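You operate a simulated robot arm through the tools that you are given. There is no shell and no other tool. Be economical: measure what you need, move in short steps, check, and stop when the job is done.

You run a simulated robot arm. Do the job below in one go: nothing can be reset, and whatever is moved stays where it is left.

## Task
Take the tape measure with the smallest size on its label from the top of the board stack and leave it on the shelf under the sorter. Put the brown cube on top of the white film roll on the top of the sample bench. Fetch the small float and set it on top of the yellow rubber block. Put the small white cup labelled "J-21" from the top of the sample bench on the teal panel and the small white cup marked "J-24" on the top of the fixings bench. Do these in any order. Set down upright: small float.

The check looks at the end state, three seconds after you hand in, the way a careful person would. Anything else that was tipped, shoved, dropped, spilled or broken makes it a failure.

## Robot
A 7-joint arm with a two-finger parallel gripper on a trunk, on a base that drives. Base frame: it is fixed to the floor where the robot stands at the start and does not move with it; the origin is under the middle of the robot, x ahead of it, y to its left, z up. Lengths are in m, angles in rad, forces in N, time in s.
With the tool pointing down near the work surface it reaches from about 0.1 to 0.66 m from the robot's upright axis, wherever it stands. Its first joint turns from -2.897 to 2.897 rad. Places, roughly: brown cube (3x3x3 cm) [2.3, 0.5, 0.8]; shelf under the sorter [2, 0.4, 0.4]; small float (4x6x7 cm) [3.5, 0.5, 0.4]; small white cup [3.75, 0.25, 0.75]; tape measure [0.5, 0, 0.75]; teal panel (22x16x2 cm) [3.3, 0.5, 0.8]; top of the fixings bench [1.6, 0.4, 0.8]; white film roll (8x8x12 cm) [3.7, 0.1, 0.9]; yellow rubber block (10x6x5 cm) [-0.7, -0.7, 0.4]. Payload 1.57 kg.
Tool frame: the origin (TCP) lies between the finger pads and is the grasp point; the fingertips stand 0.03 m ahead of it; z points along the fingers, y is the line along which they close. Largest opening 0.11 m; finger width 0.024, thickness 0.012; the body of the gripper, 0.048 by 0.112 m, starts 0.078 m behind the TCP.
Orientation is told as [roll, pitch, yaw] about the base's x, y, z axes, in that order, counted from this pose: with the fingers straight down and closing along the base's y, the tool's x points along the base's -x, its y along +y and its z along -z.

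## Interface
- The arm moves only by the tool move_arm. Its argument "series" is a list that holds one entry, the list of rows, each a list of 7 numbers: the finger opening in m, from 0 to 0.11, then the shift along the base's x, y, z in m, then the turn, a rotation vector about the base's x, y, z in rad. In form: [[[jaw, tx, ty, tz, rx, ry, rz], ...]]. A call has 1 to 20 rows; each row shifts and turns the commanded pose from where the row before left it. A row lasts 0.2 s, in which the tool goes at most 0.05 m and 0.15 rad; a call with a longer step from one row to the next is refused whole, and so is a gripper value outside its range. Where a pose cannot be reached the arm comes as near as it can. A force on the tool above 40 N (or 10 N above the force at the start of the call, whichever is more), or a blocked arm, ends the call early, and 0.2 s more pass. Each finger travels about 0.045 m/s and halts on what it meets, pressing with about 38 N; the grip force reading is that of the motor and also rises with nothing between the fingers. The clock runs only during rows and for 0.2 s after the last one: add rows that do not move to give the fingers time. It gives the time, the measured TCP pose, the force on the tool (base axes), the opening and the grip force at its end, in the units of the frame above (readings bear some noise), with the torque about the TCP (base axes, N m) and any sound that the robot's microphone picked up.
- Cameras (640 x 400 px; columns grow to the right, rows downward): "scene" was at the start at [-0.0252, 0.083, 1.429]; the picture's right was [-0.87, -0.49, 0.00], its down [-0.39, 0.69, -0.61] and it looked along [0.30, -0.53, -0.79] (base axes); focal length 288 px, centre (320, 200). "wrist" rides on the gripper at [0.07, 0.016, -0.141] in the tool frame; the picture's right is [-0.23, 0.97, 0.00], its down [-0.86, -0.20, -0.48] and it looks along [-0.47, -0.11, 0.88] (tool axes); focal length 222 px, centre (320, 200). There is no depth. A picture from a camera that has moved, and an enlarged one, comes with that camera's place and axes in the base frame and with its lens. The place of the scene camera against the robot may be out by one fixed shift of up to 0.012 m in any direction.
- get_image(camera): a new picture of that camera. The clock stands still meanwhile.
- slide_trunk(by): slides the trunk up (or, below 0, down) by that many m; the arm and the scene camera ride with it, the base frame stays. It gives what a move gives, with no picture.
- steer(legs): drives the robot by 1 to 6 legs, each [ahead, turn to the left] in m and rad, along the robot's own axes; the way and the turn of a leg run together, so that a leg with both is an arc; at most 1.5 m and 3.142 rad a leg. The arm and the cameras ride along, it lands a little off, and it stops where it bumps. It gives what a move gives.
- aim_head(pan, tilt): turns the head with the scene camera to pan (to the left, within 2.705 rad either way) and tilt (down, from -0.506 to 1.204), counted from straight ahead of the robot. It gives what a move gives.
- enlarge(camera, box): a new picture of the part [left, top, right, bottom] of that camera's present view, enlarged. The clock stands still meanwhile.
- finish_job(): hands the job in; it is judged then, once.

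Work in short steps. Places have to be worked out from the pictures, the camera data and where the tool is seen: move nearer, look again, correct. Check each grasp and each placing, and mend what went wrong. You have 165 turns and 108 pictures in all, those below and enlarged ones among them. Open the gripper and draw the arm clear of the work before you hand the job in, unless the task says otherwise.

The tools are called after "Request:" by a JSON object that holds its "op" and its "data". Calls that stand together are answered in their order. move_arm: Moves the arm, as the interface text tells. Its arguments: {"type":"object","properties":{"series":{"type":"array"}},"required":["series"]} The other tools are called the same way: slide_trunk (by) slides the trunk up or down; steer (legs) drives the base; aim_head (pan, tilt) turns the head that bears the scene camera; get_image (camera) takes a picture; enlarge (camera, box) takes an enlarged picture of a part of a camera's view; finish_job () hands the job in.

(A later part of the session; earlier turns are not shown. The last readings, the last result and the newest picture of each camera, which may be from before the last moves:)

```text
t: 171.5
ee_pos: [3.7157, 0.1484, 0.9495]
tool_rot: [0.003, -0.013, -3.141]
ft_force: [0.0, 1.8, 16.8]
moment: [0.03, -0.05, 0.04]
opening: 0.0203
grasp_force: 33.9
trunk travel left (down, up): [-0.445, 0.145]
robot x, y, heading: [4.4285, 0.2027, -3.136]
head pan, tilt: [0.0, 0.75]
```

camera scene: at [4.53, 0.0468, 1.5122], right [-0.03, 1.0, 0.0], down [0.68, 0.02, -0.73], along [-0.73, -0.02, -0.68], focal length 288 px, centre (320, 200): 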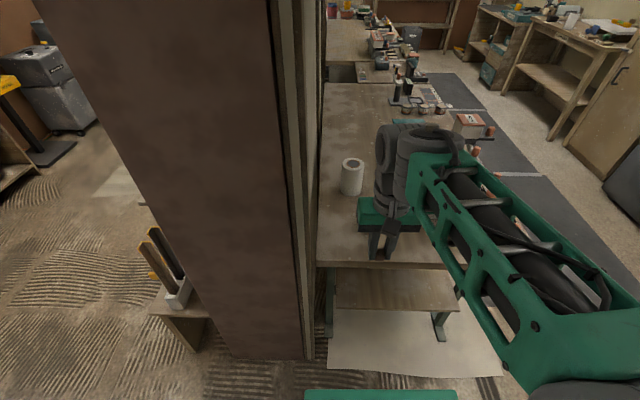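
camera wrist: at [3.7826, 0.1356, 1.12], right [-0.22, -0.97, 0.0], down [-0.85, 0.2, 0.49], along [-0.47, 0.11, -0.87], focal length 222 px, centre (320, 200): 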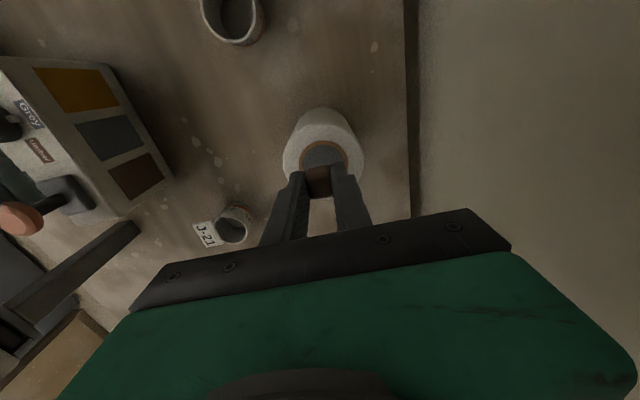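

Contact at z≈0.949. Ease up 1.5 mm, release, then rise.

Request:
{"op": "move_arm", "data": {"series": [[[0.01, 0, 0, 0.0015, 0, 0, 0], [0.028, 0, 0, 0, 0, 0, 0], [0.036, 0, 0, 0, 0, 0, 0], [0.04, 0, 0, 0, 0, 0, 0], [0.04, 0, 0, 0.01, 0, 0, 0], [0.04, 0, 0, 0.025, 0, 0, 0], [0.04, 0, 0, 0.035, 0, 0, 0], [0.06, 0.03, 0, 0.02, 0, 0, 0], [0.06, 0, 0, 0, 0, 0, 0]]]}}

Request:
{"op": "get_image", "data": {"camera": "wrist"}}

```text
t: 173.5
ee_pos: [3.7467, 0.1495, 1.0374]
tool_rot: [0.0, -0.009, -3.139]
ft_force: [0.5, -0.5, 0.0]
moment: [-0.03, 0.05, 0.01]
opening: 0.0601
grasp_force: 0.0
trunk travel left (down, up): [-0.445, 0.145]
robot x, y, heading: [4.4295, 0.2085, -3.133]
head pan, tilt: [0.0, 0.75]
```

```text
37 pictures are left
camera wrist: at [3.8173, 0.1345, 1.1782], right [-0.23, -0.97, 0.0], down [-0.85, 0.2, 0.49], along [-0.47, 0.11, -0.87], focal length 222 px, centre (320, 200)
```

wrist: 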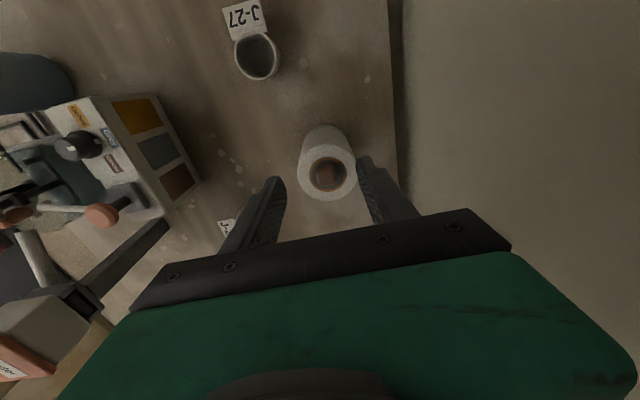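

The brown cube rests on the roll. J‑21 is at ≈(3.61, 0.32), best reached from the aisle; I retract and drive back round to x≈3.55 facing the bench.

Request:
{"op": "move_arm", "data": {"series": [[[0.08, 0.045, 0, 0.01, 0, 0, 0], [0.08, 0.045, 0, 0, 0, 0, 0], [0.08, 0.045, 0, 0, 0, 0, 0], [0.08, 0.045, 0, 0, 0, 0, 0], [0.08, 0.045, 0, 0, 0, 0, 0], [0.08, 0.045, 0, 0, 0, 0, 0], [0.08, 0.02, 0, 0, 0, 0, 0]]]}}

Request:
{"op": "steer", "data": {"legs": [[-0.12, 0], [0, -1.571], [1.02, 0], [0, 1.571], [1.0, 0], [0, 1.571]]}}

Request:
{"op": "aim_head", "data": {"pan": 0.0, "tilt": 0.75}}

Request:
{"op": "get_image", "data": {"camera": "scene"}}

```text
t: 175.1
ee_pos: [4.038, 0.1488, 1.0474]
tool_rot: [-0.001, -0.009, -3.139]
ft_force: [0.0, 0.1, 0.2]
moment: [0.02, 0.03, -0.01]
opening: 0.0798
grasp_force: 0.0
trunk travel left (down, up): [-0.445, 0.145]
robot x, y, heading: [4.429, 0.2043, -3.138]
head pan, tilt: [0.0, 0.75]
```

```text
t: 197.4
ee_pos: [3.6121, 0.9019, 1.0486]
tool_rot: [0.0, -0.007, -1.665]
ft_force: [-0.6, -0.5, 0.3]
moment: [0.0, -0.03, -0.03]
opening: 0.0803
grasp_force: 0.0
trunk travel left (down, up): [-0.445, 0.145]
robot x, y, heading: [3.596, 1.2981, -1.657]
head pan, tilt: [0.0, 0.75]
```

```text
t: 198.0
ee_pos: [3.6107, 0.9021, 1.0479]
tool_rot: [0.001, -0.008, -1.664]
ft_force: [-0.4, 0.0, -0.4]
moment: [0.02, 0.0, 0.01]
opening: 0.0799
grasp_force: 0.1
trunk travel left (down, up): [-0.445, 0.145]
robot x, y, heading: [3.5931, 1.3018, -1.659]
head pan, tilt: [0.0, 0.75]
```

```text
36 pictures are left
camera scene: at [3.7427, 1.256, 1.5121], right [-1.0, 0.09, 0.0], down [0.06, 0.68, -0.73], along [-0.07, -0.73, -0.68], focal length 288 px, centre (320, 200)
```

scene: 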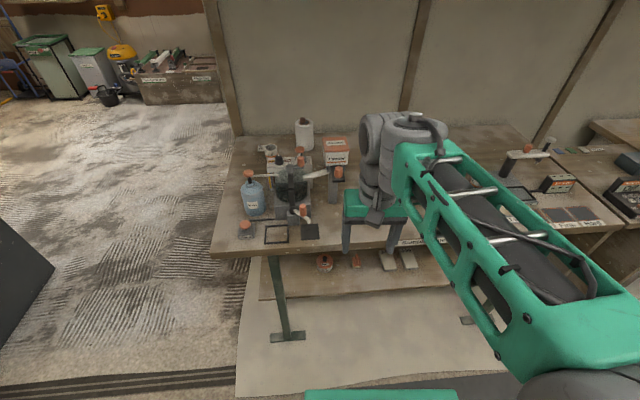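

A powder tower (top ≈1.03, at ≈(3.58, 0.50)) stands in front of J‑21. I raise the trunk and place the robot at x≈3.4 so the forearm comes in from the clear side.

Request:
{"op": "slide_trunk", "data": {"by": 0.12}}

Request:
{"op": "steer", "data": {"legs": [[0, -0.51], [0.33, 0], [0, 0.6]]}}

Request:
{"op": "aim_head", "data": {"pan": 0.1, "tilt": 0.8}}

Request:
{"op": "get_image", "data": {"camera": "scene"}}

Request:
{"op": "get_image", "data": {"camera": "wrist"}}

```text
t: 199.5
ee_pos: [3.6122, 0.9002, 1.1669]
tool_rot: [0.0, -0.009, -1.665]
ft_force: [0.2, -0.2, 0.0]
moment: [-0.01, 0.04, -0.01]
opening: 0.0799
grasp_force: 0.0
trunk travel left (down, up): [-0.565, 0.025]
robot x, y, heading: [3.5923, 1.2991, -1.66]
head pan, tilt: [0.0, 0.75]
```

```text
t: 204.8
ee_pos: [3.4584, 0.6323, 1.1692]
tool_rot: [-0.001, -0.006, -1.575]
ft_force: [-0.1, -1.1, 0.2]
moment: [0.04, 0.0, -0.02]
opening: 0.0803
grasp_force: 0.1
trunk travel left (down, up): [-0.565, 0.025]
robot x, y, heading: [3.4025, 1.0259, -1.567]
head pan, tilt: [0.0, 0.75]
```

```text
t: 205.5
ee_pos: [3.457, 0.6331, 1.1682]
tool_rot: [0.0, -0.007, -1.573]
ft_force: [-0.5, -0.4, 0.5]
moment: [-0.01, 0.0, 0.0]
opening: 0.08
grasp_force: 0.0
trunk travel left (down, up): [-0.565, 0.025]
robot x, y, heading: [3.4028, 1.0267, -1.571]
head pan, tilt: [0.099, 0.799]
```

```text
35 pictures are left
camera scene: at [3.563, 0.9992, 1.6282], right [-1.0, -0.1, 0.0], down [-0.07, 0.71, -0.7], along [0.07, -0.69, -0.72], focal length 288 px, centre (320, 200)
```

scene: 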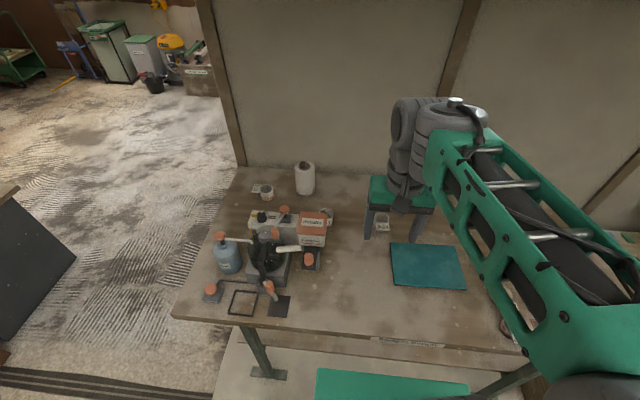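

```text
34 pictures are left
camera wrist: at [3.4745, 0.7033, 1.3087], right [0.97, -0.23, 0.0], down [-0.2, -0.85, 0.49], along [-0.11, -0.47, -0.87], focal length 222 px, centre (320, 200)
```

wrist: 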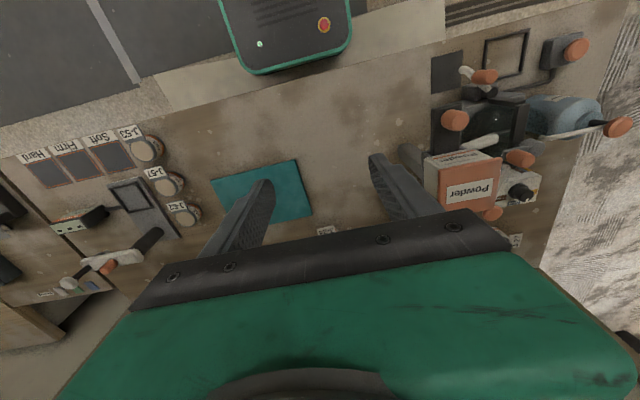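

Located: J‑21 at ≈(3.607, 0.323), third cup at ≈(3.408, 0.325), teal panel centre ≈(3.27, 0.475), powder box ≈(3.64, 0.505). I pitch the tool 20° forward for reach and move in high toward J‑21.

Request:
{"op": "move_arm", "data": {"series": [[[0.09, 0.01, -0.035, 0, -0.117, 0, 0], [0.09, 0.01, -0.035, 0, -0.117, 0, 0], [0.09, 0.01, -0.035, 0, -0.117, 0, 0], [0.09, 0.01, -0.04, 0, 0, 0, 0], [0.09, 0.02, -0.04, -0.01, 0, 0, 0], [0.09, 0.02, -0.04, -0.01, 0, 0, 0], [0.09, 0.02, -0.03, -0.02, 0, 0, 0], [0.09, 0.03, 0, -0.02, 0, 0, 0], [0.09, 0, 0, 0, 0, 0, 0]]]}}

Request:
{"op": "get_image", "data": {"camera": "wrist"}}

Request:
{"op": "get_image", "data": {"camera": "scene"}}

```text
t: 207.5
ee_pos: [3.5878, 0.3765, 1.11]
tool_rot: [0.002, -0.357, -1.575]
ft_force: [-0.3, 0.5, 0.2]
moment: [-0.01, 0.01, 0.02]
opening: 0.0898
grasp_force: 0.0
trunk travel left (down, up): [-0.565, 0.025]
robot x, y, heading: [3.401, 1.0256, -1.57]
head pan, tilt: [0.099, 0.799]
```

```text
33 pictures are left
camera wrist: at [3.6047, 0.4916, 1.2175], right [0.97, -0.22, 0.08], down [-0.2, -0.63, 0.75], along [-0.11, -0.74, -0.66], focal length 222 px, centre (320, 200)
```

wrist: 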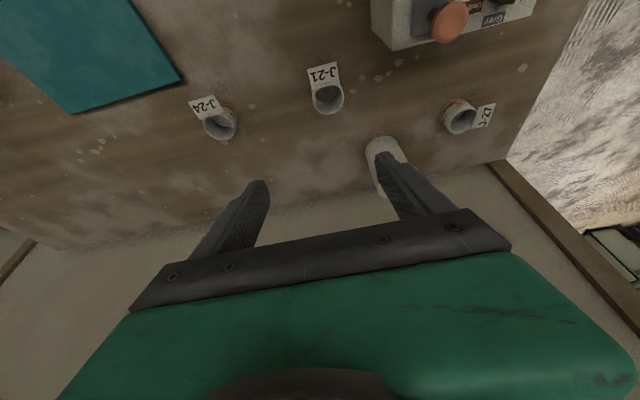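

```text
32 pictures are left
camera scene: at [3.5631, 0.9993, 1.6281], right [-1.0, -0.1, 0.0], down [-0.07, 0.71, -0.7], along [0.07, -0.69, -0.72], focal length 288 px, centre (320, 200)
```

scene: 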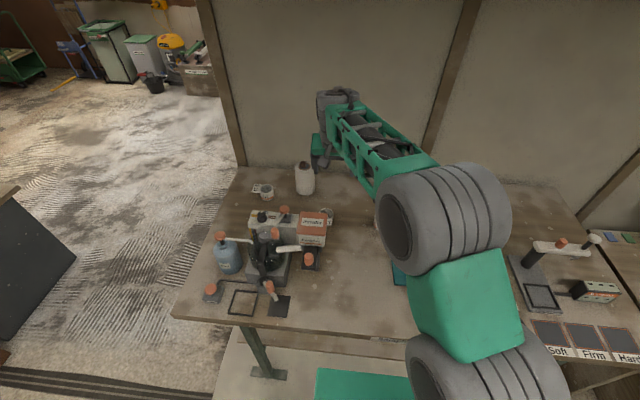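

Labels confirmed: J‑21 centre ≈(3.609, 0.315), J‑24 ≈(3.408, 0.322). Descending toward J‑21.

Request:
{"op": "move_arm", "data": {"series": [[[0.09, 0.01, -0.02, -0.04, 0, 0, 0], [0.09, 0.01, -0.015, -0.045, 0, 0, 0], [0.09, 0, -0.01, -0.045, 0, 0, 0], [0.09, 0, -0.005, -0.04, 0, 0, 0], [0.09, 0, 0, 0, 0, 0, 0]]]}}

Request:
{"op": "get_image", "data": {"camera": "wrist"}}

Request:
{"op": "get_image", "data": {"camera": "scene"}}

```text
t: 208.7
ee_pos: [3.6085, 0.3247, 0.9397]
tool_rot: [0.002, -0.358, -1.574]
ft_force: [-0.3, -0.2, -0.1]
moment: [0.02, -0.02, -0.01]
opening: 0.0899
grasp_force: 0.1
trunk travel left (down, up): [-0.565, 0.025]
robot x, y, heading: [3.4005, 1.0275, -1.571]
head pan, tilt: [0.099, 0.799]
```

```text
31 pictures are left
camera wrist: at [3.6258, 0.4402, 1.0463], right [0.97, -0.22, 0.08], down [-0.2, -0.63, 0.75], along [-0.11, -0.74, -0.66], focal length 222 px, centre (320, 200)
```

wrist: 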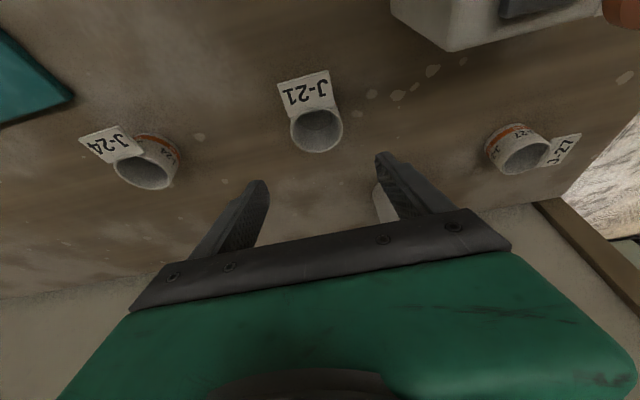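

```text
30 pictures are left
camera scene: at [3.5631, 0.9992, 1.6282], right [-1.0, -0.1, 0.0], down [-0.07, 0.71, -0.7], along [0.07, -0.69, -0.72], focal length 288 px, centre (320, 200)
```

scene: 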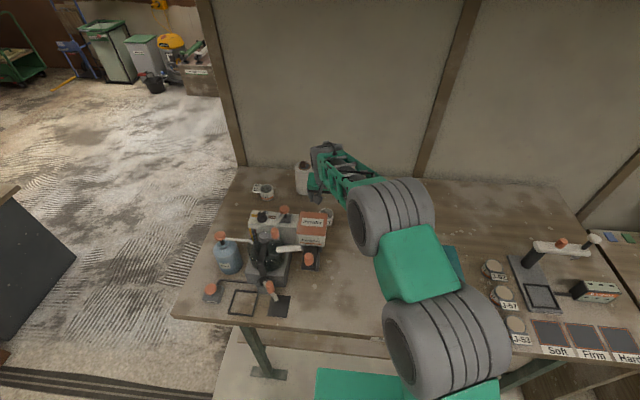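

Rim centre is at ≈(3.611, 0.328, 0.86). The wrist camera would come near the powder box, so I reduce pitch to 0.2 and yaw the tool by 0.45 so it stays clear.

Request:
{"op": "move_arm", "data": {"series": [[[0.09, 0, 0, 0, 0.15, 0, 0], [0.09, 0, 0.002, 0, 0, 0, 0.15], [0.09, 0, 0.002, 0, 0, 0, 0.15], [0.09, 0.002, 0.001, 0, 0, 0, 0.15], [0.09, 0, 0, 0, 0, 0, 0]]]}}

Request:
{"op": "get_image", "data": {"camera": "wrist"}}

```text
t: 209.9
ee_pos: [3.6095, 0.3316, 0.9378]
tool_rot: [0.002, -0.21, -1.122]
ft_force: [0.1, -0.5, 0.8]
moment: [0.01, 0.02, 0.05]
opening: 0.09
grasp_force: 0.1
trunk travel left (down, up): [-0.565, 0.025]
robot x, y, heading: [3.4002, 1.0282, -1.571]
head pan, tilt: [0.099, 0.799]
```

```text
29 pictures are left
camera wrist: at [3.5824, 0.4268, 1.0614], right [0.97, 0.22, 0.05], down [0.14, -0.75, 0.65], along [0.18, -0.62, -0.76], focal length 222 px, centre (320, 200)
```

wrist: 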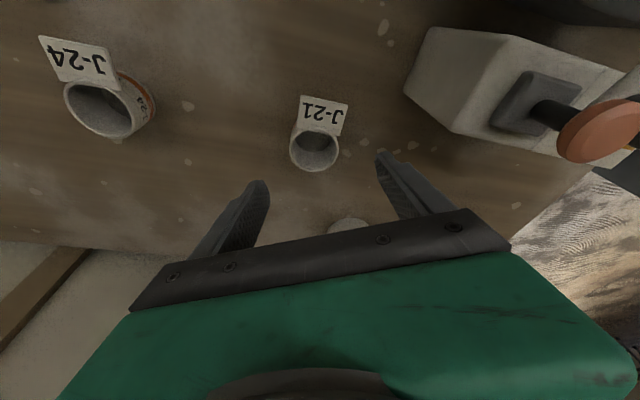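

Aligned within mm. Descending to z≈0.846.

Request:
{"op": "move_arm", "data": {"series": [[[0.09, -0.002, -0.002, -0.04, 0, 0, 0], [0.09, 0, -0.001, -0.03, 0, 0, 0], [0.09, 0, 0, -0.015, 0, 0, 0], [0.09, 0, 0, -0.007, 0, 0, 0], [0.09, 0, 0, 0, 0, 0, 0]]]}}

Request:
{"op": "get_image", "data": {"camera": "wrist"}}

```text
t: 211.1
ee_pos: [3.6077, 0.3268, 0.846]
tool_rot: [0.0, -0.207, -1.124]
ft_force: [0.4, -0.5, 0.4]
moment: [0.03, -0.01, 0.02]
opening: 0.0901
grasp_force: 0.1
trunk travel left (down, up): [-0.565, 0.025]
robot x, y, heading: [3.3997, 1.0274, -1.572]
head pan, tilt: [0.099, 0.799]
```

```text
28 pictures are left
camera wrist: at [3.5808, 0.4232, 0.9694], right [0.97, 0.22, 0.05], down [0.14, -0.75, 0.64], along [0.18, -0.62, -0.76], focal length 222 px, centre (320, 200)
```

wrist: 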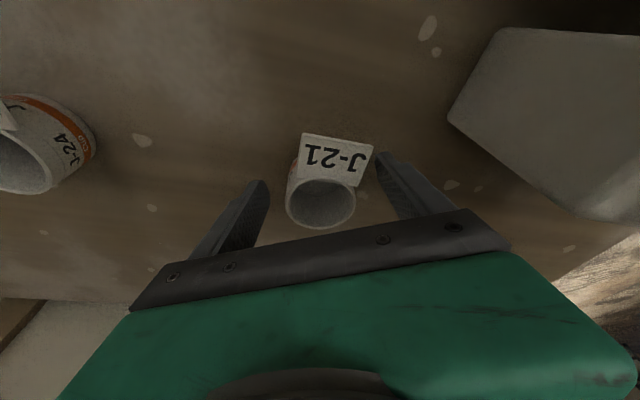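

Cup is between the fingers and the tag should just clear. Closing gently.

Request:
{"op": "move_arm", "data": {"series": [[[0.075, 0, 0, 0, 0, 0, 0], [0.06, 0, 0, 0, 0, 0, 0], [0.045, 0, 0, 0, 0, 0, 0], [0.04, 0, 0, 0, 0, 0, 0], [0.04, 0, 0, 0, 0, 0, 0]]]}}

Request:
{"op": "get_image", "data": {"camera": "wrist"}}

```text
t: 212.3
ee_pos: [3.6075, 0.3274, 0.8454]
tool_rot: [0.004, -0.21, -1.123]
ft_force: [-0.5, -1.0, 0.4]
moment: [-0.04, -0.02, 0.0]
opening: 0.0504
grasp_force: 35.3
trunk travel left (down, up): [-0.565, 0.025]
robot x, y, heading: [3.4047, 1.0287, -1.575]
head pan, tilt: [0.099, 0.799]
```

```text
27 pictures are left
camera wrist: at [3.5808, 0.4231, 0.9698], right [0.97, 0.22, 0.05], down [0.14, -0.75, 0.65], along [0.18, -0.62, -0.76], focal length 222 px, centre (320, 200)
```

wrist: 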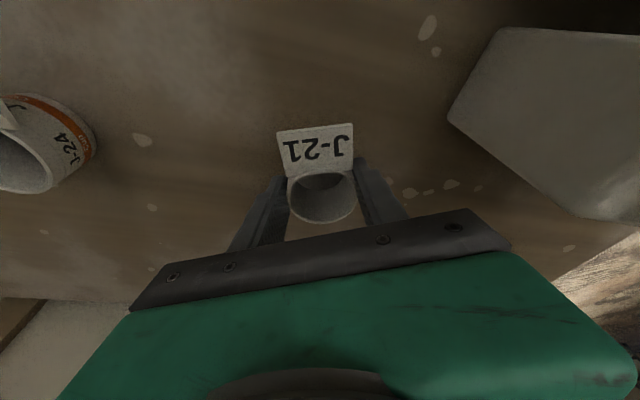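

Gripped at 0.050 and upright. Lifting and carrying it to over the teal panel.

Request:
{"op": "move_arm", "data": {"series": [[[0.04, 0, 0, 0.01, 0, 0, 0], [0.04, 0, 0, 0.03, 0, 0, 0], [0.04, 0, 0, 0.045, 0, 0, 0], [0.04, 0, 0, 0.045, 0, 0, 0], [0.04, -0.03, 0.01, 0.02, 0, 0, 0], [0.04, -0.04, 0.015, 0, 0, 0, 0], [0.04, -0.04, 0.018, 0, 0, 0, 0], [0.04, -0.04, 0.018, 0, 0, 0, 0], [0.04, -0.04, 0.018, 0, 0, 0, 0], [0.04, -0.04, 0.018, 0, 0, 0, 0], [0.04, -0.04, 0.018, 0, 0, 0, 0], [0.04, -0.04, 0.018, 0, 0, 0, 0], [0.04, -0.03, 0.015, 0, 0, 0, 0], [0.04, 0, 0, 0, 0, 0, 0]]]}}

Request:
{"op": "get_image", "data": {"camera": "wrist"}}

```text
t: 215.3
ee_pos: [3.267, 0.4769, 0.9969]
tool_rot: [0.002, -0.21, -1.125]
ft_force: [-0.3, 0.3, 0.5]
moment: [-0.02, 0.0, 0.01]
opening: 0.0509
grasp_force: 38.1
trunk travel left (down, up): [-0.565, 0.025]
robot x, y, heading: [3.4013, 1.0244, -1.571]
head pan, tilt: [0.099, 0.799]
```

```text
26 pictures are left
camera wrist: at [3.2408, 0.5723, 1.1205], right [0.97, 0.22, 0.05], down [0.14, -0.75, 0.64], along [0.18, -0.62, -0.76], focal length 222 px, centre (320, 200)
```

wrist: 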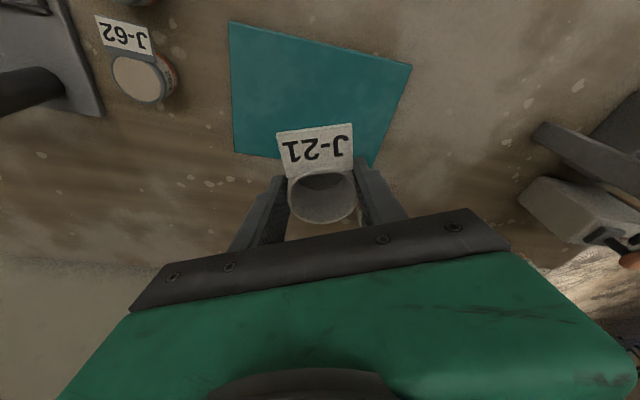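

Cup is over the panel centre (≈(3.269, 0.476)). Lowering.

Request:
{"op": "move_arm", "data": {"series": [[[0.04, 0.002, 0, -0.04, 0, 0, 0], [0.04, 0, 0, -0.04, 0, 0, 0], [0.04, 0, 0, -0.03, 0, 0, 0], [0.04, 0, 0, -0.005, 0, 0, 0], [0.04, 0, 0, -0.004, 0, 0, 0], [0.04, 0, 0, -0.003, 0, 0, 0], [0.04, 0, 0, 0, 0, 0, 0]]]}}

```text
t: 216.9
ee_pos: [3.271, 0.4751, 0.8739]
tool_rot: [0.002, -0.21, -1.124]
ft_force: [0.3, 0.2, -0.2]
moment: [-0.01, -0.01, -0.02]
opening: 0.0508
grasp_force: 38.3
trunk travel left (down, up): [-0.565, 0.025]
robot x, y, heading: [3.4035, 1.0271, -1.573]
head pan, tilt: [0.099, 0.799]
```

Request:
{"op": "move_arm", "data": {"series": [[[0.04, 0, 0, -0.003, 0, 0, 0], [0.04, 0, 0, -0.002, 0, 0, 0], [0.04, 0, 0, -0.002, 0, 0, 0], [0.04, 0, 0, -0.002, 0, 0, 0], [0.04, 0, 0, 0, 0, 0, 0]]]}}

```text
t: 218.1
ee_pos: [3.2688, 0.4752, 0.8639]
tool_rot: [0.001, -0.207, -1.123]
ft_force: [-0.1, -0.7, -0.7]
moment: [0.0, 0.03, 0.0]
opening: 0.0508
grasp_force: 38.1
trunk travel left (down, up): [-0.565, 0.025]
robot x, y, heading: [3.4041, 1.026, -1.567]
head pan, tilt: [0.099, 0.799]
```

Not touching yet; a few more small steps.

Request:
{"op": "move_arm", "data": {"series": [[[0.04, 0, 0, -0.002, 0, 0, 0], [0.04, 0, 0, -0.002, 0, 0, 0], [0.04, 0, 0, -0.002, 0, 0, 0], [0.04, 0, 0, 0, 0, 0, 0]]]}}

```text
t: 219.1
ee_pos: [3.2685, 0.4777, 0.8588]
tool_rot: [0.001, -0.207, -1.124]
ft_force: [-0.2, 0.4, -0.4]
moment: [0.0, -0.01, 0.03]
opening: 0.0505
grasp_force: 38.5
trunk travel left (down, up): [-0.565, 0.025]
robot x, y, heading: [3.4031, 1.0258, -1.576]
head pan, tilt: [0.099, 0.799]
```

Request:
{"op": "move_arm", "data": {"series": [[[0.04, 0, 0, -0.002, 0, 0, 0], [0.04, 0, 0, -0.002, 0, 0, 0], [0.04, 0, 0, -0.002, 0, 0, 0], [0.04, 0, 0, -0.002, 0, 0, 0], [0.04, 0, 0, 0, 0, 0, 0]]]}}

Request:
{"op": "get_image", "data": {"camera": "wrist"}}

```text
t: 220.3
ee_pos: [3.2688, 0.4752, 0.8529]
tool_rot: [-0.006, -0.213, -1.122]
ft_force: [0.1, -1.8, 33.2]
moment: [-0.08, -0.08, -0.07]
opening: 0.0504
grasp_force: 38.5
trunk travel left (down, up): [-0.565, 0.025]
robot x, y, heading: [3.3998, 1.0248, -1.571]
head pan, tilt: [0.099, 0.799]
```

```text
25 pictures are left
camera wrist: at [3.2421, 0.5721, 0.9767], right [0.97, 0.22, 0.04], down [0.14, -0.75, 0.65], along [0.18, -0.63, -0.76], focal length 222 px, centre (320, 200)
```

wrist: 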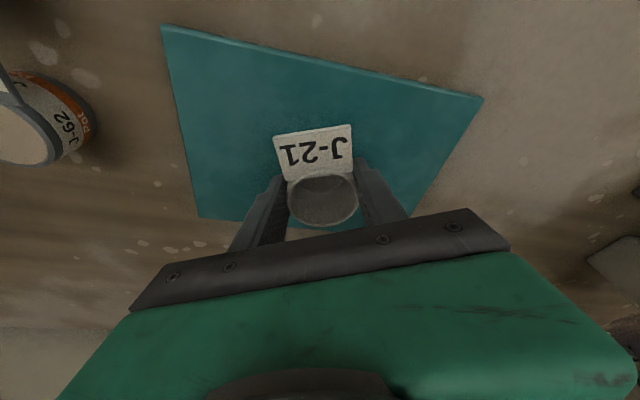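

Firm contact; ease up 3 mm, release and rise.

Request:
{"op": "move_arm", "data": {"series": [[[0.04, 0, 0, 0.003, 0, 0, 0], [0.055, 0, 0, 0, 0, 0, 0], [0.068, 0, 0, 0, 0, 0, 0], [0.085, 0, 0, 0, 0, 0, 0], [0.085, 0, 0, 0, 0, 0, 0], [0.085, 0, 0, 0.02, 0, 0, 0], [0.085, 0, 0, 0.04, 0, 0, 0], [0.085, 0, 0, 0.045, 0, 0, 0], [0.085, 0, 0, 0, 0, 0, 0]]]}}

Request:
{"op": "get_image", "data": {"camera": "wrist"}}

```text
t: 222.3
ee_pos: [3.2703, 0.4754, 0.9582]
tool_rot: [0.002, -0.208, -1.122]
ft_force: [1.1, -0.3, -1.0]
moment: [0.01, -0.03, 0.03]
opening: 0.0851
grasp_force: 0.1
trunk travel left (down, up): [-0.565, 0.025]
robot x, y, heading: [3.4034, 1.0283, -1.568]
head pan, tilt: [0.099, 0.799]
```

```text
24 pictures are left
camera wrist: at [3.2435, 0.5716, 1.0827], right [0.97, 0.22, 0.05], down [0.14, -0.75, 0.64], along [0.18, -0.62, -0.76], focal length 222 px, centre (320, 200)
```

wrist: 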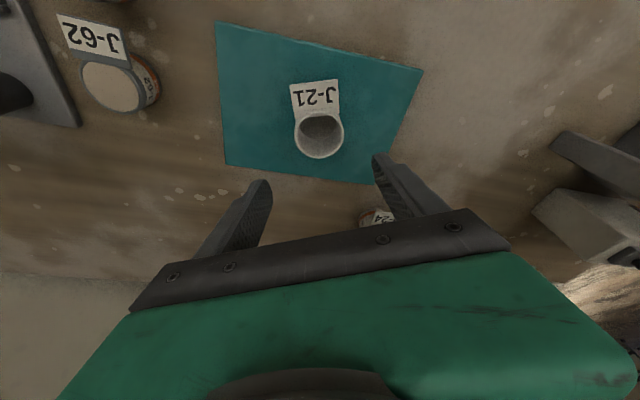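

J‑21 stands on the panel. Next J‑24 at ≈(3.408, 0.322); its tag points to −x+y, so I yaw a further 0.3 while moving over it.

Request:
{"op": "move_arm", "data": {"series": [[[0.09, 0.02, -0.022, 0.015, 0, 0, 0.1], [0.09, 0.025, -0.027, 0, 0, 0, 0.1], [0.09, 0.025, -0.027, 0, 0, 0, 0.1], [0.09, 0.025, -0.027, 0, 0, 0, 0], [0.09, 0.025, -0.027, 0, 0, 0, 0], [0.09, 0.013, -0.015, 0, 0, 0, 0], [0.09, 0, 0, 0, 0, 0, 0]]]}}

Request:
{"op": "get_image", "data": {"camera": "wrist"}}

```text
t: 223.9
ee_pos: [3.4032, 0.3312, 0.9733]
tool_rot: [0.002, -0.208, -0.824]
ft_force: [0.0, -0.3, -0.3]
moment: [-0.01, -0.01, 0.03]
opening: 0.0902
grasp_force: 0.1
trunk travel left (down, up): [-0.565, 0.025]
robot x, y, heading: [3.402, 1.025, -1.575]
head pan, tilt: [0.099, 0.799]
```

```text
23 pictures are left
camera wrist: at [3.3489, 0.4149, 1.0969], right [0.87, 0.5, 0.05], down [0.35, -0.68, 0.64], along [0.35, -0.54, -0.76], focal length 222 px, centre (320, 200)
```

wrist: 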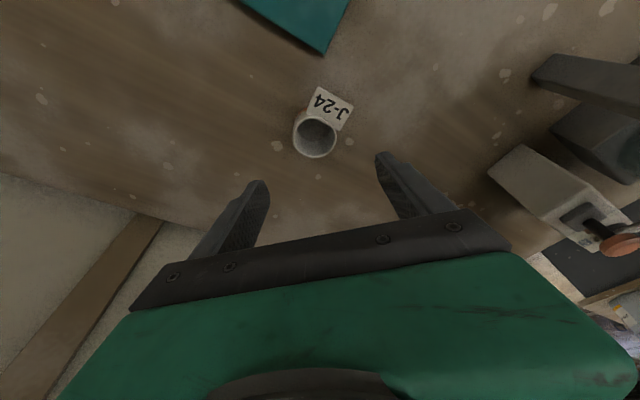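

Aligned; rotate yaw back 0.15 to centre the tag, descend.

Request:
{"op": "move_arm", "data": {"series": [[[0.09, 0.003, -0.003, 0, 0, 0, -0.1], [0.09, 0.002, -0.003, -0.03, 0, 0, -0.05], [0.09, 0, 0, -0.04, 0, 0, 0], [0.09, 0, 0, -0.03, 0, 0, 0], [0.09, 0, 0, -0.015, 0, 0, 0], [0.09, 0, 0, -0.01, 0, 0, 0], [0.09, 0, 0, 0, 0, 0, 0]]]}}

Request:
{"op": "get_image", "data": {"camera": "wrist"}}

```text
t: 225.5
ee_pos: [3.4075, 0.3264, 0.8499]
tool_rot: [0.002, -0.21, -0.974]
ft_force: [-0.7, 0.4, -0.3]
moment: [-0.01, 0.0, 0.05]
opening: 0.0901
grasp_force: 0.1
trunk travel left (down, up): [-0.565, 0.025]
robot x, y, heading: [3.4005, 1.0227, -1.568]
head pan, tilt: [0.099, 0.799]
```

```text
22 pictures are left
camera wrist: at [3.3664, 0.4161, 0.973], right [0.93, 0.36, 0.05], down [0.25, -0.72, 0.65], along [0.27, -0.59, -0.76], focal length 222 px, centre (320, 200)
```

wrist: 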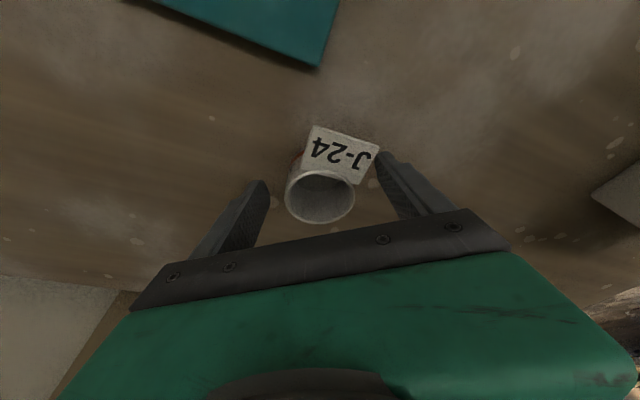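

The tag actually points almost +y, so I rotate the tool by −0.45 in place (fingers move away from the tag), then close.

Request:
{"op": "move_arm", "data": {"series": [[[0.09, 0, 0, 0, 0, 0, -0.15], [0.09, 0, 0, 0, 0, 0, -0.15], [0.09, 0, 0, -0.003, 0, 0, -0.15], [0.09, 0, 0, 0, 0, 0, 0], [0.075, 0, 0, 0, 0, 0, 0], [0.06, 0, 0, 0, 0, 0, 0], [0.045, 0, 0, 0, 0, 0, 0], [0.04, 0, 0, 0, 0, 0, 0], [0.04, 0, 0, 0, 0, 0, 0]]]}}

Request:
{"op": "get_image", "data": {"camera": "wrist"}}

```text
t: 227.5
ee_pos: [3.4068, 0.3258, 0.847]
tool_rot: [0.001, -0.21, -1.424]
ft_force: [-0.2, -0.1, -0.7]
moment: [0.01, 0.01, 0.0]
opening: 0.0508
grasp_force: 35.6
trunk travel left (down, up): [-0.565, 0.025]
robot x, y, heading: [3.401, 1.0263, -1.566]
head pan, tilt: [0.099, 0.799]
```

```text
21 pictures are left
camera wrist: at [3.4097, 0.4248, 0.9695], right [1.0, -0.08, 0.05], down [-0.09, -0.76, 0.65], along [-0.01, -0.65, -0.76], focal length 222 px, centre (320, 200)
```

wrist: 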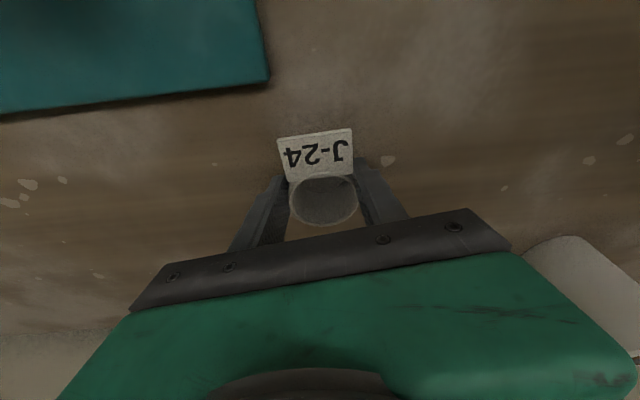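

J‑24 gripped. Lift and draw back over the bench edge.

Request:
{"op": "move_arm", "data": {"series": [[[0.04, 0, 0, 0.01, 0, 0, 0], [0.04, 0, 0, 0.03, 0, 0, 0], [0.04, 0, 0, 0.045, 0, 0, 0], [0.04, 0, 0, 0.045, 0, 0, 0], [0.04, 0.01, 0.03, 0.035, 0, 0, 0], [0.04, 0.01, 0.045, 0, 0, 0, 0], [0.04, 0.01, 0.045, 0, 0, 0, 0], [0.04, 0.01, 0.045, 0, 0, 0, 0], [0.04, 0.01, 0.045, 0, 0, 0, 0], [0.04, 0, 0.045, 0, 0, 0, 0], [0.04, 0, 0.045, 0, 0, 0, 0], [0.04, 0, 0, 0, 0, 0, 0]]]}}

Request:
{"op": "steer", "data": {"legs": [[-0.17, 0], [0, -1.571], [1.0, 0], [0.93, 0], [0, 1.571]]}}

Request:
{"op": "aim_head", "data": {"pan": 0.0, "tilt": 0.8}}

Request:
{"op": "get_image", "data": {"camera": "scene"}}

```text
t: 230.1
ee_pos: [3.4565, 0.625, 1.0109]
tool_rot: [0.002, -0.209, -1.426]
ft_force: [0.0, 0.3, -0.8]
moment: [-0.01, 0.0, 0.02]
opening: 0.0506
grasp_force: 38.0
trunk travel left (down, up): [-0.565, 0.025]
robot x, y, heading: [3.4027, 1.0227, -1.57]
head pan, tilt: [0.099, 0.799]
```

```text
t: 248.4
ee_pos: [1.5339, 0.7683, 1.0106]
tool_rot: [0.004, -0.211, -1.421]
ft_force: [0.3, -0.4, -0.4]
moment: [0.01, 0.0, 0.0]
opening: 0.0497
grasp_force: 38.1
trunk travel left (down, up): [-0.565, 0.025]
robot x, y, heading: [1.4787, 1.1678, -1.571]
head pan, tilt: [0.099, 0.799]
```

```text
t: 249.1
ee_pos: [1.5344, 0.7696, 1.0099]
tool_rot: [0.004, -0.208, -1.422]
ft_force: [0.1, 0.1, 0.1]
moment: [0.01, 0.03, -0.01]
opening: 0.0499
grasp_force: 37.6
trunk travel left (down, up): [-0.565, 0.025]
robot x, y, heading: [1.4748, 1.1708, -1.567]
head pan, tilt: [0.0, 0.799]
```

```text
20 pictures are left
camera scene: at [1.6312, 1.1432, 1.6281], right [-1.0, 0.0, 0.0], down [0.0, 0.72, -0.7], along [0.0, -0.7, -0.72], focal length 288 px, centre (320, 200)
```

scene: 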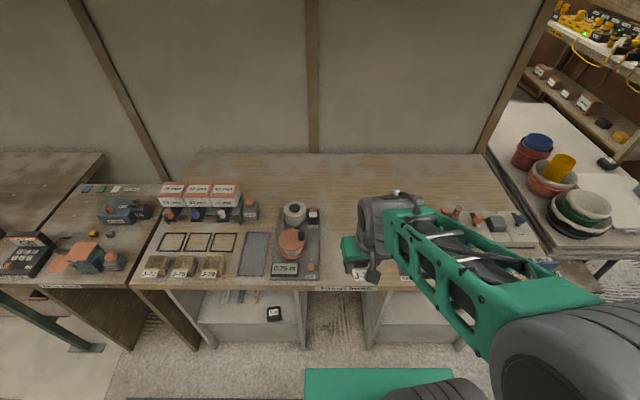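

The stretch of bench at x≈1.45–1.58 looks free. I drive 0.1 closer, extend over it and check with the wrist camera.

Request:
{"op": "steer", "data": {"legs": [[0.1, 0]]}}

Request:
{"op": "move_arm", "data": {"series": [[[0.04, 0, -0.04, 0, 0, 0, 0], [0.04, 0, -0.04, 0, 0, 0, 0], [0.04, -0.01, -0.04, 0, 0, 0, 0], [0.04, -0.01, -0.04, 0, 0, 0, 0], [0.04, -0.01, -0.04, 0, 0, 0, 0], [0.04, 0, 0, 0, 0, 0, 0]]]}}

Request:
{"op": "get_image", "data": {"camera": "wrist"}}

```text
t: 250.2
ee_pos: [1.5353, 0.6701, 1.0089]
tool_rot: [0.001, -0.207, -1.422]
ft_force: [-0.9, -0.1, -0.6]
moment: [0.0, 0.01, 0.01]
opening: 0.0501
grasp_force: 37.7
trunk travel left (down, up): [-0.565, 0.025]
robot x, y, heading: [1.4772, 1.0751, -1.569]
head pan, tilt: [0.0, 0.799]
```

```text
t: 251.6
ee_pos: [1.5062, 0.4699, 1.0089]
tool_rot: [0.001, -0.208, -1.422]
ft_force: [0.1, -0.1, -0.9]
moment: [0.06, -0.01, 0.0]
opening: 0.0497
grasp_force: 38.1
trunk travel left (down, up): [-0.565, 0.025]
robot x, y, heading: [1.4776, 1.0729, -1.564]
head pan, tilt: [0.0, 0.799]
```

```text
19 pictures are left
camera wrist: at [1.5076, 0.5701, 1.1322], right [1.0, -0.07, 0.05], down [-0.09, -0.76, 0.64], along [-0.01, -0.65, -0.76], focal length 222 px, centre (320, 200)
```

wrist: 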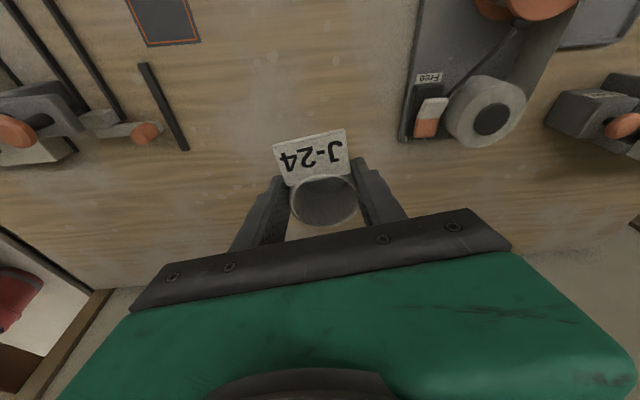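

Area is clear. Lowering the cup.

Request:
{"op": "move_arm", "data": {"series": [[[0.04, 0, 0, -0.045, 0, 0, 0], [0.04, 0, 0, -0.045, 0, 0, 0], [0.04, 0, 0, -0.04, 0, 0, 0], [0.04, 0, 0, -0.01, 0, 0, 0], [0.04, 0, 0, -0.004, 0, 0, 0], [0.04, 0, 0, -0.003, 0, 0, 0], [0.04, 0, 0, -0.003, 0, 0, 0], [0.04, 0, 0, 0, 0, 0, 0]]]}}

```text
t: 253.4
ee_pos: [1.5065, 0.4728, 0.8597]
tool_rot: [0.002, -0.207, -1.422]
ft_force: [0.1, 0.6, 0.6]
moment: [0.02, 0.02, 0.02]
opening: 0.05
grasp_force: 37.7
trunk travel left (down, up): [-0.565, 0.025]
robot x, y, heading: [1.4788, 1.0731, -1.565]
head pan, tilt: [0.0, 0.799]
```

Request:
{"op": "move_arm", "data": {"series": [[[0.04, 0, 0, -0.003, 0, 0, 0], [0.04, 0, 0, -0.002, 0, 0, 0], [0.04, 0, 0, -0.002, 0, 0, 0], [0.04, 0, 0, -0.002, 0, 0, 0], [0.04, 0, 0, 0, 0, 0, 0]]]}}

```text
t: 254.6
ee_pos: [1.5049, 0.4721, 0.8513]
tool_rot: [0.001, -0.21, -1.421]
ft_force: [0.3, -0.3, -0.4]
moment: [0.02, 0.01, -0.02]
opening: 0.0499
grasp_force: 37.9
trunk travel left (down, up): [-0.565, 0.025]
robot x, y, heading: [1.4797, 1.0693, -1.566]
head pan, tilt: [0.0, 0.799]
```

Request:
{"op": "move_arm", "data": {"series": [[[0.04, 0, 0, -0.002, 0, 0, 0], [0.04, 0, 0, -0.002, 0, 0, 0], [0.04, 0, 0, -0.002, 0, 0, 0], [0.04, 0, 0, -0.002, 0, 0, 0], [0.04, 0, 0, 0, 0, 0, 0]]]}}

```text
t: 255.8
ee_pos: [1.5059, 0.4707, 0.8451]
tool_rot: [0.0, -0.213, -1.419]
ft_force: [1.0, 4.6, 16.6]
moment: [0.09, -0.02, 0.02]
opening: 0.0497
grasp_force: 37.6
trunk travel left (down, up): [-0.565, 0.025]
robot x, y, heading: [1.4761, 1.071, -1.567]
head pan, tilt: [0.0, 0.799]
```

Contact made. Ease up 1.5 mm, release and rise.

Request:
{"op": "move_arm", "data": {"series": [[[0.04, 0, 0, 0.0015, 0, 0, 0], [0.055, 0, 0, 0, 0, 0, 0], [0.068, 0, 0, 0, 0, 0, 0], [0.085, 0, 0, 0, 0, 0, 0], [0.085, 0, 0, 0, 0, 0, 0], [0.085, 0, 0, 0.02, 0, 0, 0], [0.085, 0, 0, 0.045, 0, 0, 0], [0.085, 0, 0, 0.045, 0, 0, 0], [0.085, 0, 0.04, 0.02, 0, 0, 0], [0.085, 0, 0, 0, 0, 0, 0]]]}}

Request:
{"op": "get_image", "data": {"camera": "wrist"}}

```text
t: 258.0
ee_pos: [1.5026, 0.5097, 0.9747]
tool_rot: [0.002, -0.207, -1.422]
ft_force: [0.5, 0.2, 0.0]
moment: [0.01, -0.01, -0.03]
opening: 0.0847
grasp_force: 0.0
trunk travel left (down, up): [-0.565, 0.025]
robot x, y, heading: [1.4843, 1.0719, -1.567]
head pan, tilt: [0.0, 0.799]
```

```text
18 pictures are left
camera wrist: at [1.5045, 0.6094, 1.099], right [1.0, -0.07, 0.05], down [-0.09, -0.76, 0.65], along [-0.01, -0.65, -0.76], focal length 222 px, centre (320, 200)
```

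wrist: 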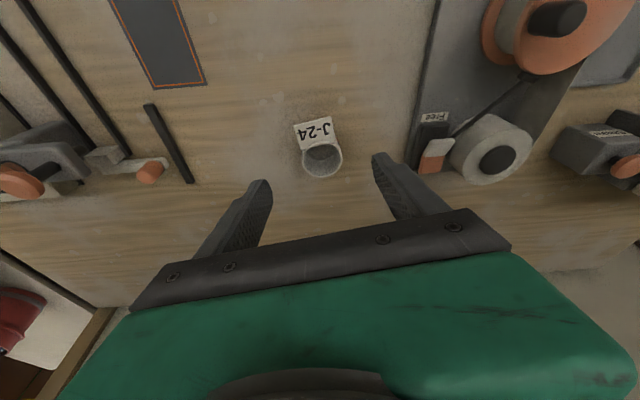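

J‑24 is placed. Now retract, pitch the tool to 45°, and drive back toward the float at x≈3.5, then lower the trunk to view the lower shelf.

Request:
{"op": "move_arm", "data": {"series": [[[0.085, 0, 0.045, 0.01, 0, 0, 0], [0.085, 0, 0.045, 0.01, 0, 0, 0], [0.085, 0, 0.045, 0.01, 0, 0, 0], [0.085, 0, 0.02, 0, -0.14, 0, 0], [0.085, 0, 0, 0, -0.14, 0, 0], [0.085, 0, 0, 0, -0.14, 0, 0], [0.085, 0, 0, 0, -0.14, 0, 0], [0.085, 0, 0, 0, 0, 0, -0.14], [0.085, 0, 0, 0, 0, 0, 0]]]}}

Request:
{"op": "steer", "data": {"legs": [[-0.15, 0], [0, 1.571], [1.0, 0], [0.96, 0], [0, -1.571]]}}

Request:
{"op": "slide_trunk", "data": {"by": -0.4}}

Request:
{"op": "aim_head", "data": {"pan": 0.0, "tilt": 0.8}}

Request:
{"op": "get_image", "data": {"camera": "scene"}}

Request:
{"op": "get_image", "data": {"camera": "wrist"}}

```text
t: 260.0
ee_pos: [1.5053, 0.667, 1.0051]
tool_rot: [-0.109, -0.761, -1.507]
ft_force: [0.0, 0.2, -0.1]
moment: [-0.02, -0.02, 0.01]
opening: 0.0852
grasp_force: 0.1
trunk travel left (down, up): [-0.565, 0.025]
robot x, y, heading: [1.4772, 1.0709, -1.567]
head pan, tilt: [0.0, 0.799]
```

```text
t: 278.4
ee_pos: [3.4654, 0.8035, 1.004]
tool_rot: [-0.108, -0.762, -1.526]
ft_force: [-0.3, -0.9, -0.7]
moment: [-0.01, 0.0, -0.01]
opening: 0.0849
grasp_force: 0.0
trunk travel left (down, up): [-0.565, 0.025]
robot x, y, heading: [3.4466, 1.2092, -1.585]
head pan, tilt: [0.0, 0.799]
```

```text
t: 282.3
ee_pos: [3.4657, 0.803, 0.6034]
tool_rot: [-0.108, -0.762, -1.528]
ft_force: [-0.1, -0.1, 0.2]
moment: [0.0, 0.04, 0.02]
opening: 0.0848
grasp_force: 0.0
trunk travel left (down, up): [-0.165, 0.425]
robot x, y, heading: [3.4471, 1.2114, -1.588]
head pan, tilt: [0.0, 0.799]
```

```text
t: 282.9
ee_pos: [3.4665, 0.8035, 0.6039]
tool_rot: [-0.105, -0.761, -1.528]
ft_force: [0.5, -0.5, 0.2]
moment: [0.02, 0.06, -0.01]
opening: 0.0849
grasp_force: 0.0
trunk travel left (down, up): [-0.165, 0.425]
robot x, y, heading: [3.4476, 1.2082, -1.587]
head pan, tilt: [0.0, 0.799]
```

```text
17 pictures are left
camera scene: at [3.6001, 1.1794, 1.2282], right [-1.0, 0.02, 0.0], down [0.01, 0.72, -0.7], along [-0.01, -0.7, -0.72], focal length 288 px, centre (320, 200)
```

scene: 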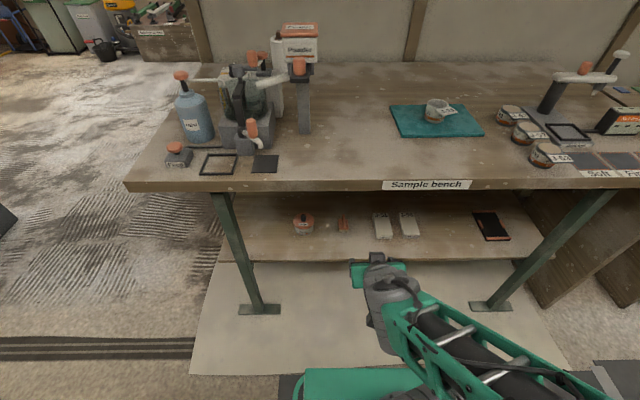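

```text
16 pictures are left
camera wrist: at [3.4911, 0.9511, 0.6566], right [0.98, -0.2, 0.08], down [-0.13, -0.28, 0.95], along [-0.16, -0.94, -0.3], focal length 222 px, centre (320, 200)
```

wrist: 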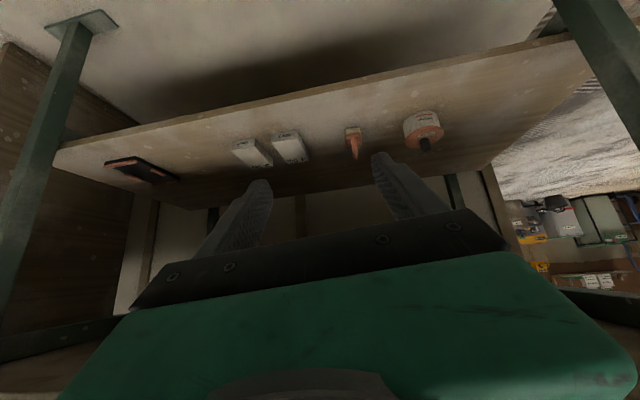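

Request:
{"op": "enlarge", "data": {"camera": "scene", "box": [270, 190, 450, 260]}}

Request:
{"op": "enlarge", "data": {"camera": "wrist", "box": [220, 90, 460, 240]}}

```text
3.56 times, centred on (360, 225) of scene
camera zoom: at [3.6001, 1.1794, 1.2282], right [-1.0, 0.02, 0.0], down [0.01, 0.72, -0.7], along [-0.01, -0.7, -0.72], focal length 1026 px, centre (178, 111)
```

zoom: 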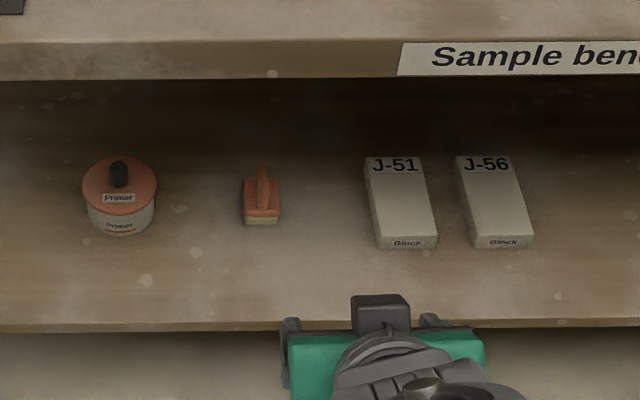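

```text
2.67 times, centred on (340, 165) of wrist
camera zoom: at [3.4911, 0.9511, 0.6566], right [0.98, -0.2, 0.08], down [-0.13, -0.28, 0.95], along [-0.16, -0.94, -0.3], focal length 592 px, centre (267, 293)
```

zoom: 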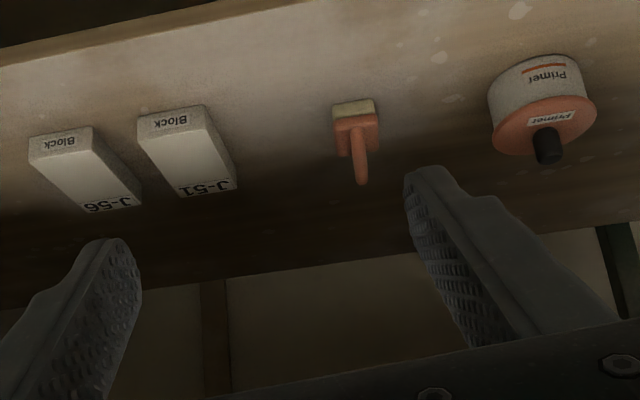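

The float (orange, finned handle) sits at ≈(3.503, 0.475), shelf z≈0.365, handle top ≈0.435. I lower the trunk, set tool pitch −0.9 with no roll, then drive in 0.15.

Request:
{"op": "slide_trunk", "data": {"by": -0.15}}

Request:
{"op": "move_arm", "data": {"series": [[[0.07, 0, 0, 0, 0.003, -0.076, 0.0725], [0.07, 0, 0, 0, -0.137, -0.006, -0.04], [0.07, 0, 0, 0, 0, 0, 0]]]}}

Request:
{"op": "steer", "data": {"legs": [[0.15, 0]]}}

Request:
{"op": "get_image", "data": {"camera": "wrist"}}

```text
t: 284.6
ee_pos: [3.4658, 0.8025, 0.4551]
tool_rot: [-0.109, -0.762, -1.528]
ft_force: [0.2, 0.8, -0.1]
moment: [0.01, 0.01, -0.03]
opening: 0.0849
grasp_force: 0.0
trunk travel left (down, up): [-0.015, 0.575]
robot x, y, heading: [3.4502, 1.2115, -1.586]
head pan, tilt: [0.0, 0.799]
```

```text
t: 285.6
ee_pos: [3.4409, 0.818, 0.4096]
tool_rot: [-0.036, -0.773, -1.608]
ft_force: [0.5, 0.9, 0.8]
moment: [-0.01, 0.0, 0.0]
opening: 0.0699
grasp_force: 0.0
trunk travel left (down, up): [-0.015, 0.575]
robot x, y, heading: [3.4486, 1.2123, -1.586]
head pan, tilt: [0.0, 0.799]
stopped in row 3: the arm was blocked; the commanded pose is now the measured one
```

```text
t: 287.0
ee_pos: [3.4356, 0.6706, 0.4106]
tool_rot: [-0.033, -0.77, -1.615]
ft_force: [-0.1, 0.8, 0.2]
moment: [-0.04, -0.02, 0.01]
opening: 0.0702
grasp_force: 0.1
trunk travel left (down, up): [-0.015, 0.575]
robot x, y, heading: [3.446, 1.0632, -1.595]
head pan, tilt: [0.0, 0.799]
```

```text
13 pictures are left
camera wrist: at [3.4636, 0.8193, 0.4627], right [0.96, -0.23, 0.14], down [-0.2, -0.27, 0.94], along [-0.18, -0.94, -0.3], focal length 222 px, centre (320, 200)
```

wrist: 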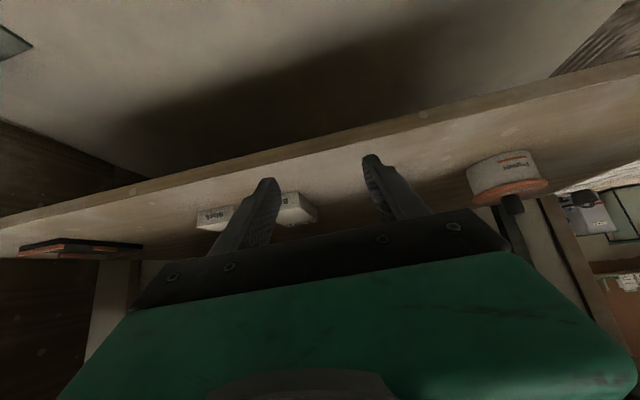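

The arm sagged slightly at that pose (self-contact). I raise the tool a little while extending, and check it obeys.

Request:
{"op": "move_arm", "data": {"series": [[[0.07, 0.01, 0, 0.02, 0, 0, 0], [0.07, 0.015, 0, 0.02, 0, 0, 0], [0.07, 0.02, -0.01, 0.015, 0, 0, 0], [0.07, 0.02, -0.02, 0.01, 0, 0, 0], [0.07, 0, 0, 0, 0, 0, 0]]]}}

```text
t: 287.6
ee_pos: [3.3879, 0.7102, 0.3924]
tool_rot: [-0.119, -0.598, -1.763]
ft_force: [1.2, 0.7, 0.2]
moment: [0.0, 0.01, 0.01]
opening: 0.0702
grasp_force: 0.1
trunk travel left (down, up): [-0.015, 0.575]
robot x, y, heading: [3.4455, 1.0617, -1.593]
head pan, tilt: [0.0, 0.799]
stopped in row 3: the arm was blocked; the commanded pose is now the measured one
```

The elbow seems hampered with the trunk this low. I raise the trunk 0.1 and look at the scene.

Request:
{"op": "slide_trunk", "data": {"by": 0.1}}

Request:
{"op": "aim_head", "data": {"pan": -0.4, "tilt": 1.0}}

Request:
{"op": "get_image", "data": {"camera": "scene"}}

```text
t: 288.9
ee_pos: [3.3866, 0.7059, 0.4923]
tool_rot: [-0.11, -0.614, -1.775]
ft_force: [0.1, -0.3, 0.6]
moment: [0.03, -0.01, 0.02]
opening: 0.0702
grasp_force: 0.1
trunk travel left (down, up): [-0.115, 0.475]
robot x, y, heading: [3.4471, 1.0639, -1.59]
head pan, tilt: [0.0, 0.799]
```

```text
t: 289.8
ee_pos: [3.3864, 0.707, 0.4929]
tool_rot: [-0.111, -0.606, -1.772]
ft_force: [0.4, -1.0, -0.6]
moment: [-0.01, -0.01, 0.02]
opening: 0.07
grasp_force: 0.1
trunk travel left (down, up): [-0.115, 0.475]
robot x, y, heading: [3.4434, 1.0617, -1.591]
head pan, tilt: [-0.4, 1.0]
```

```text
12 pictures are left
camera scene: at [3.5709, 1.0369, 1.1599], right [-0.91, 0.41, 0.01], down [0.34, 0.77, -0.53], along [-0.22, -0.48, -0.85], focal length 288 px, centre (320, 200)
```

scene: 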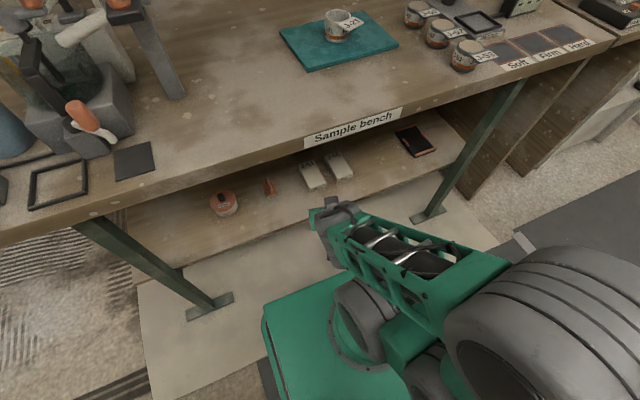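

The elbow is cramped because the tool is too retracted. At this height I push the tool straight forward into the shelf space, which opens the elbow.

Request:
{"op": "move_arm", "data": {"series": [[[0.07, 0, -0.03, 0, 0, 0, 0], [0.07, 0.005, -0.03, 0, 0, 0, 0], [0.07, 0.01, -0.03, 0, 0, 0, 0], [0.07, 0.01, -0.02, 0, 0, 0, 0], [0.07, 0, 0, 0, 0, 0, 0]]]}}

```text
t: 291.0
ee_pos: [3.414, 0.6005, 0.4996]
tool_rot: [-0.108, -0.621, -1.768]
ft_force: [-0.3, 0.4, -0.2]
moment: [0.01, 0.03, -0.01]
opening: 0.07
grasp_force: 0.1
trunk travel left (down, up): [-0.115, 0.475]
robot x, y, heading: [3.4461, 1.0619, -1.59]
head pan, tilt: [-0.4, 1.0]
```

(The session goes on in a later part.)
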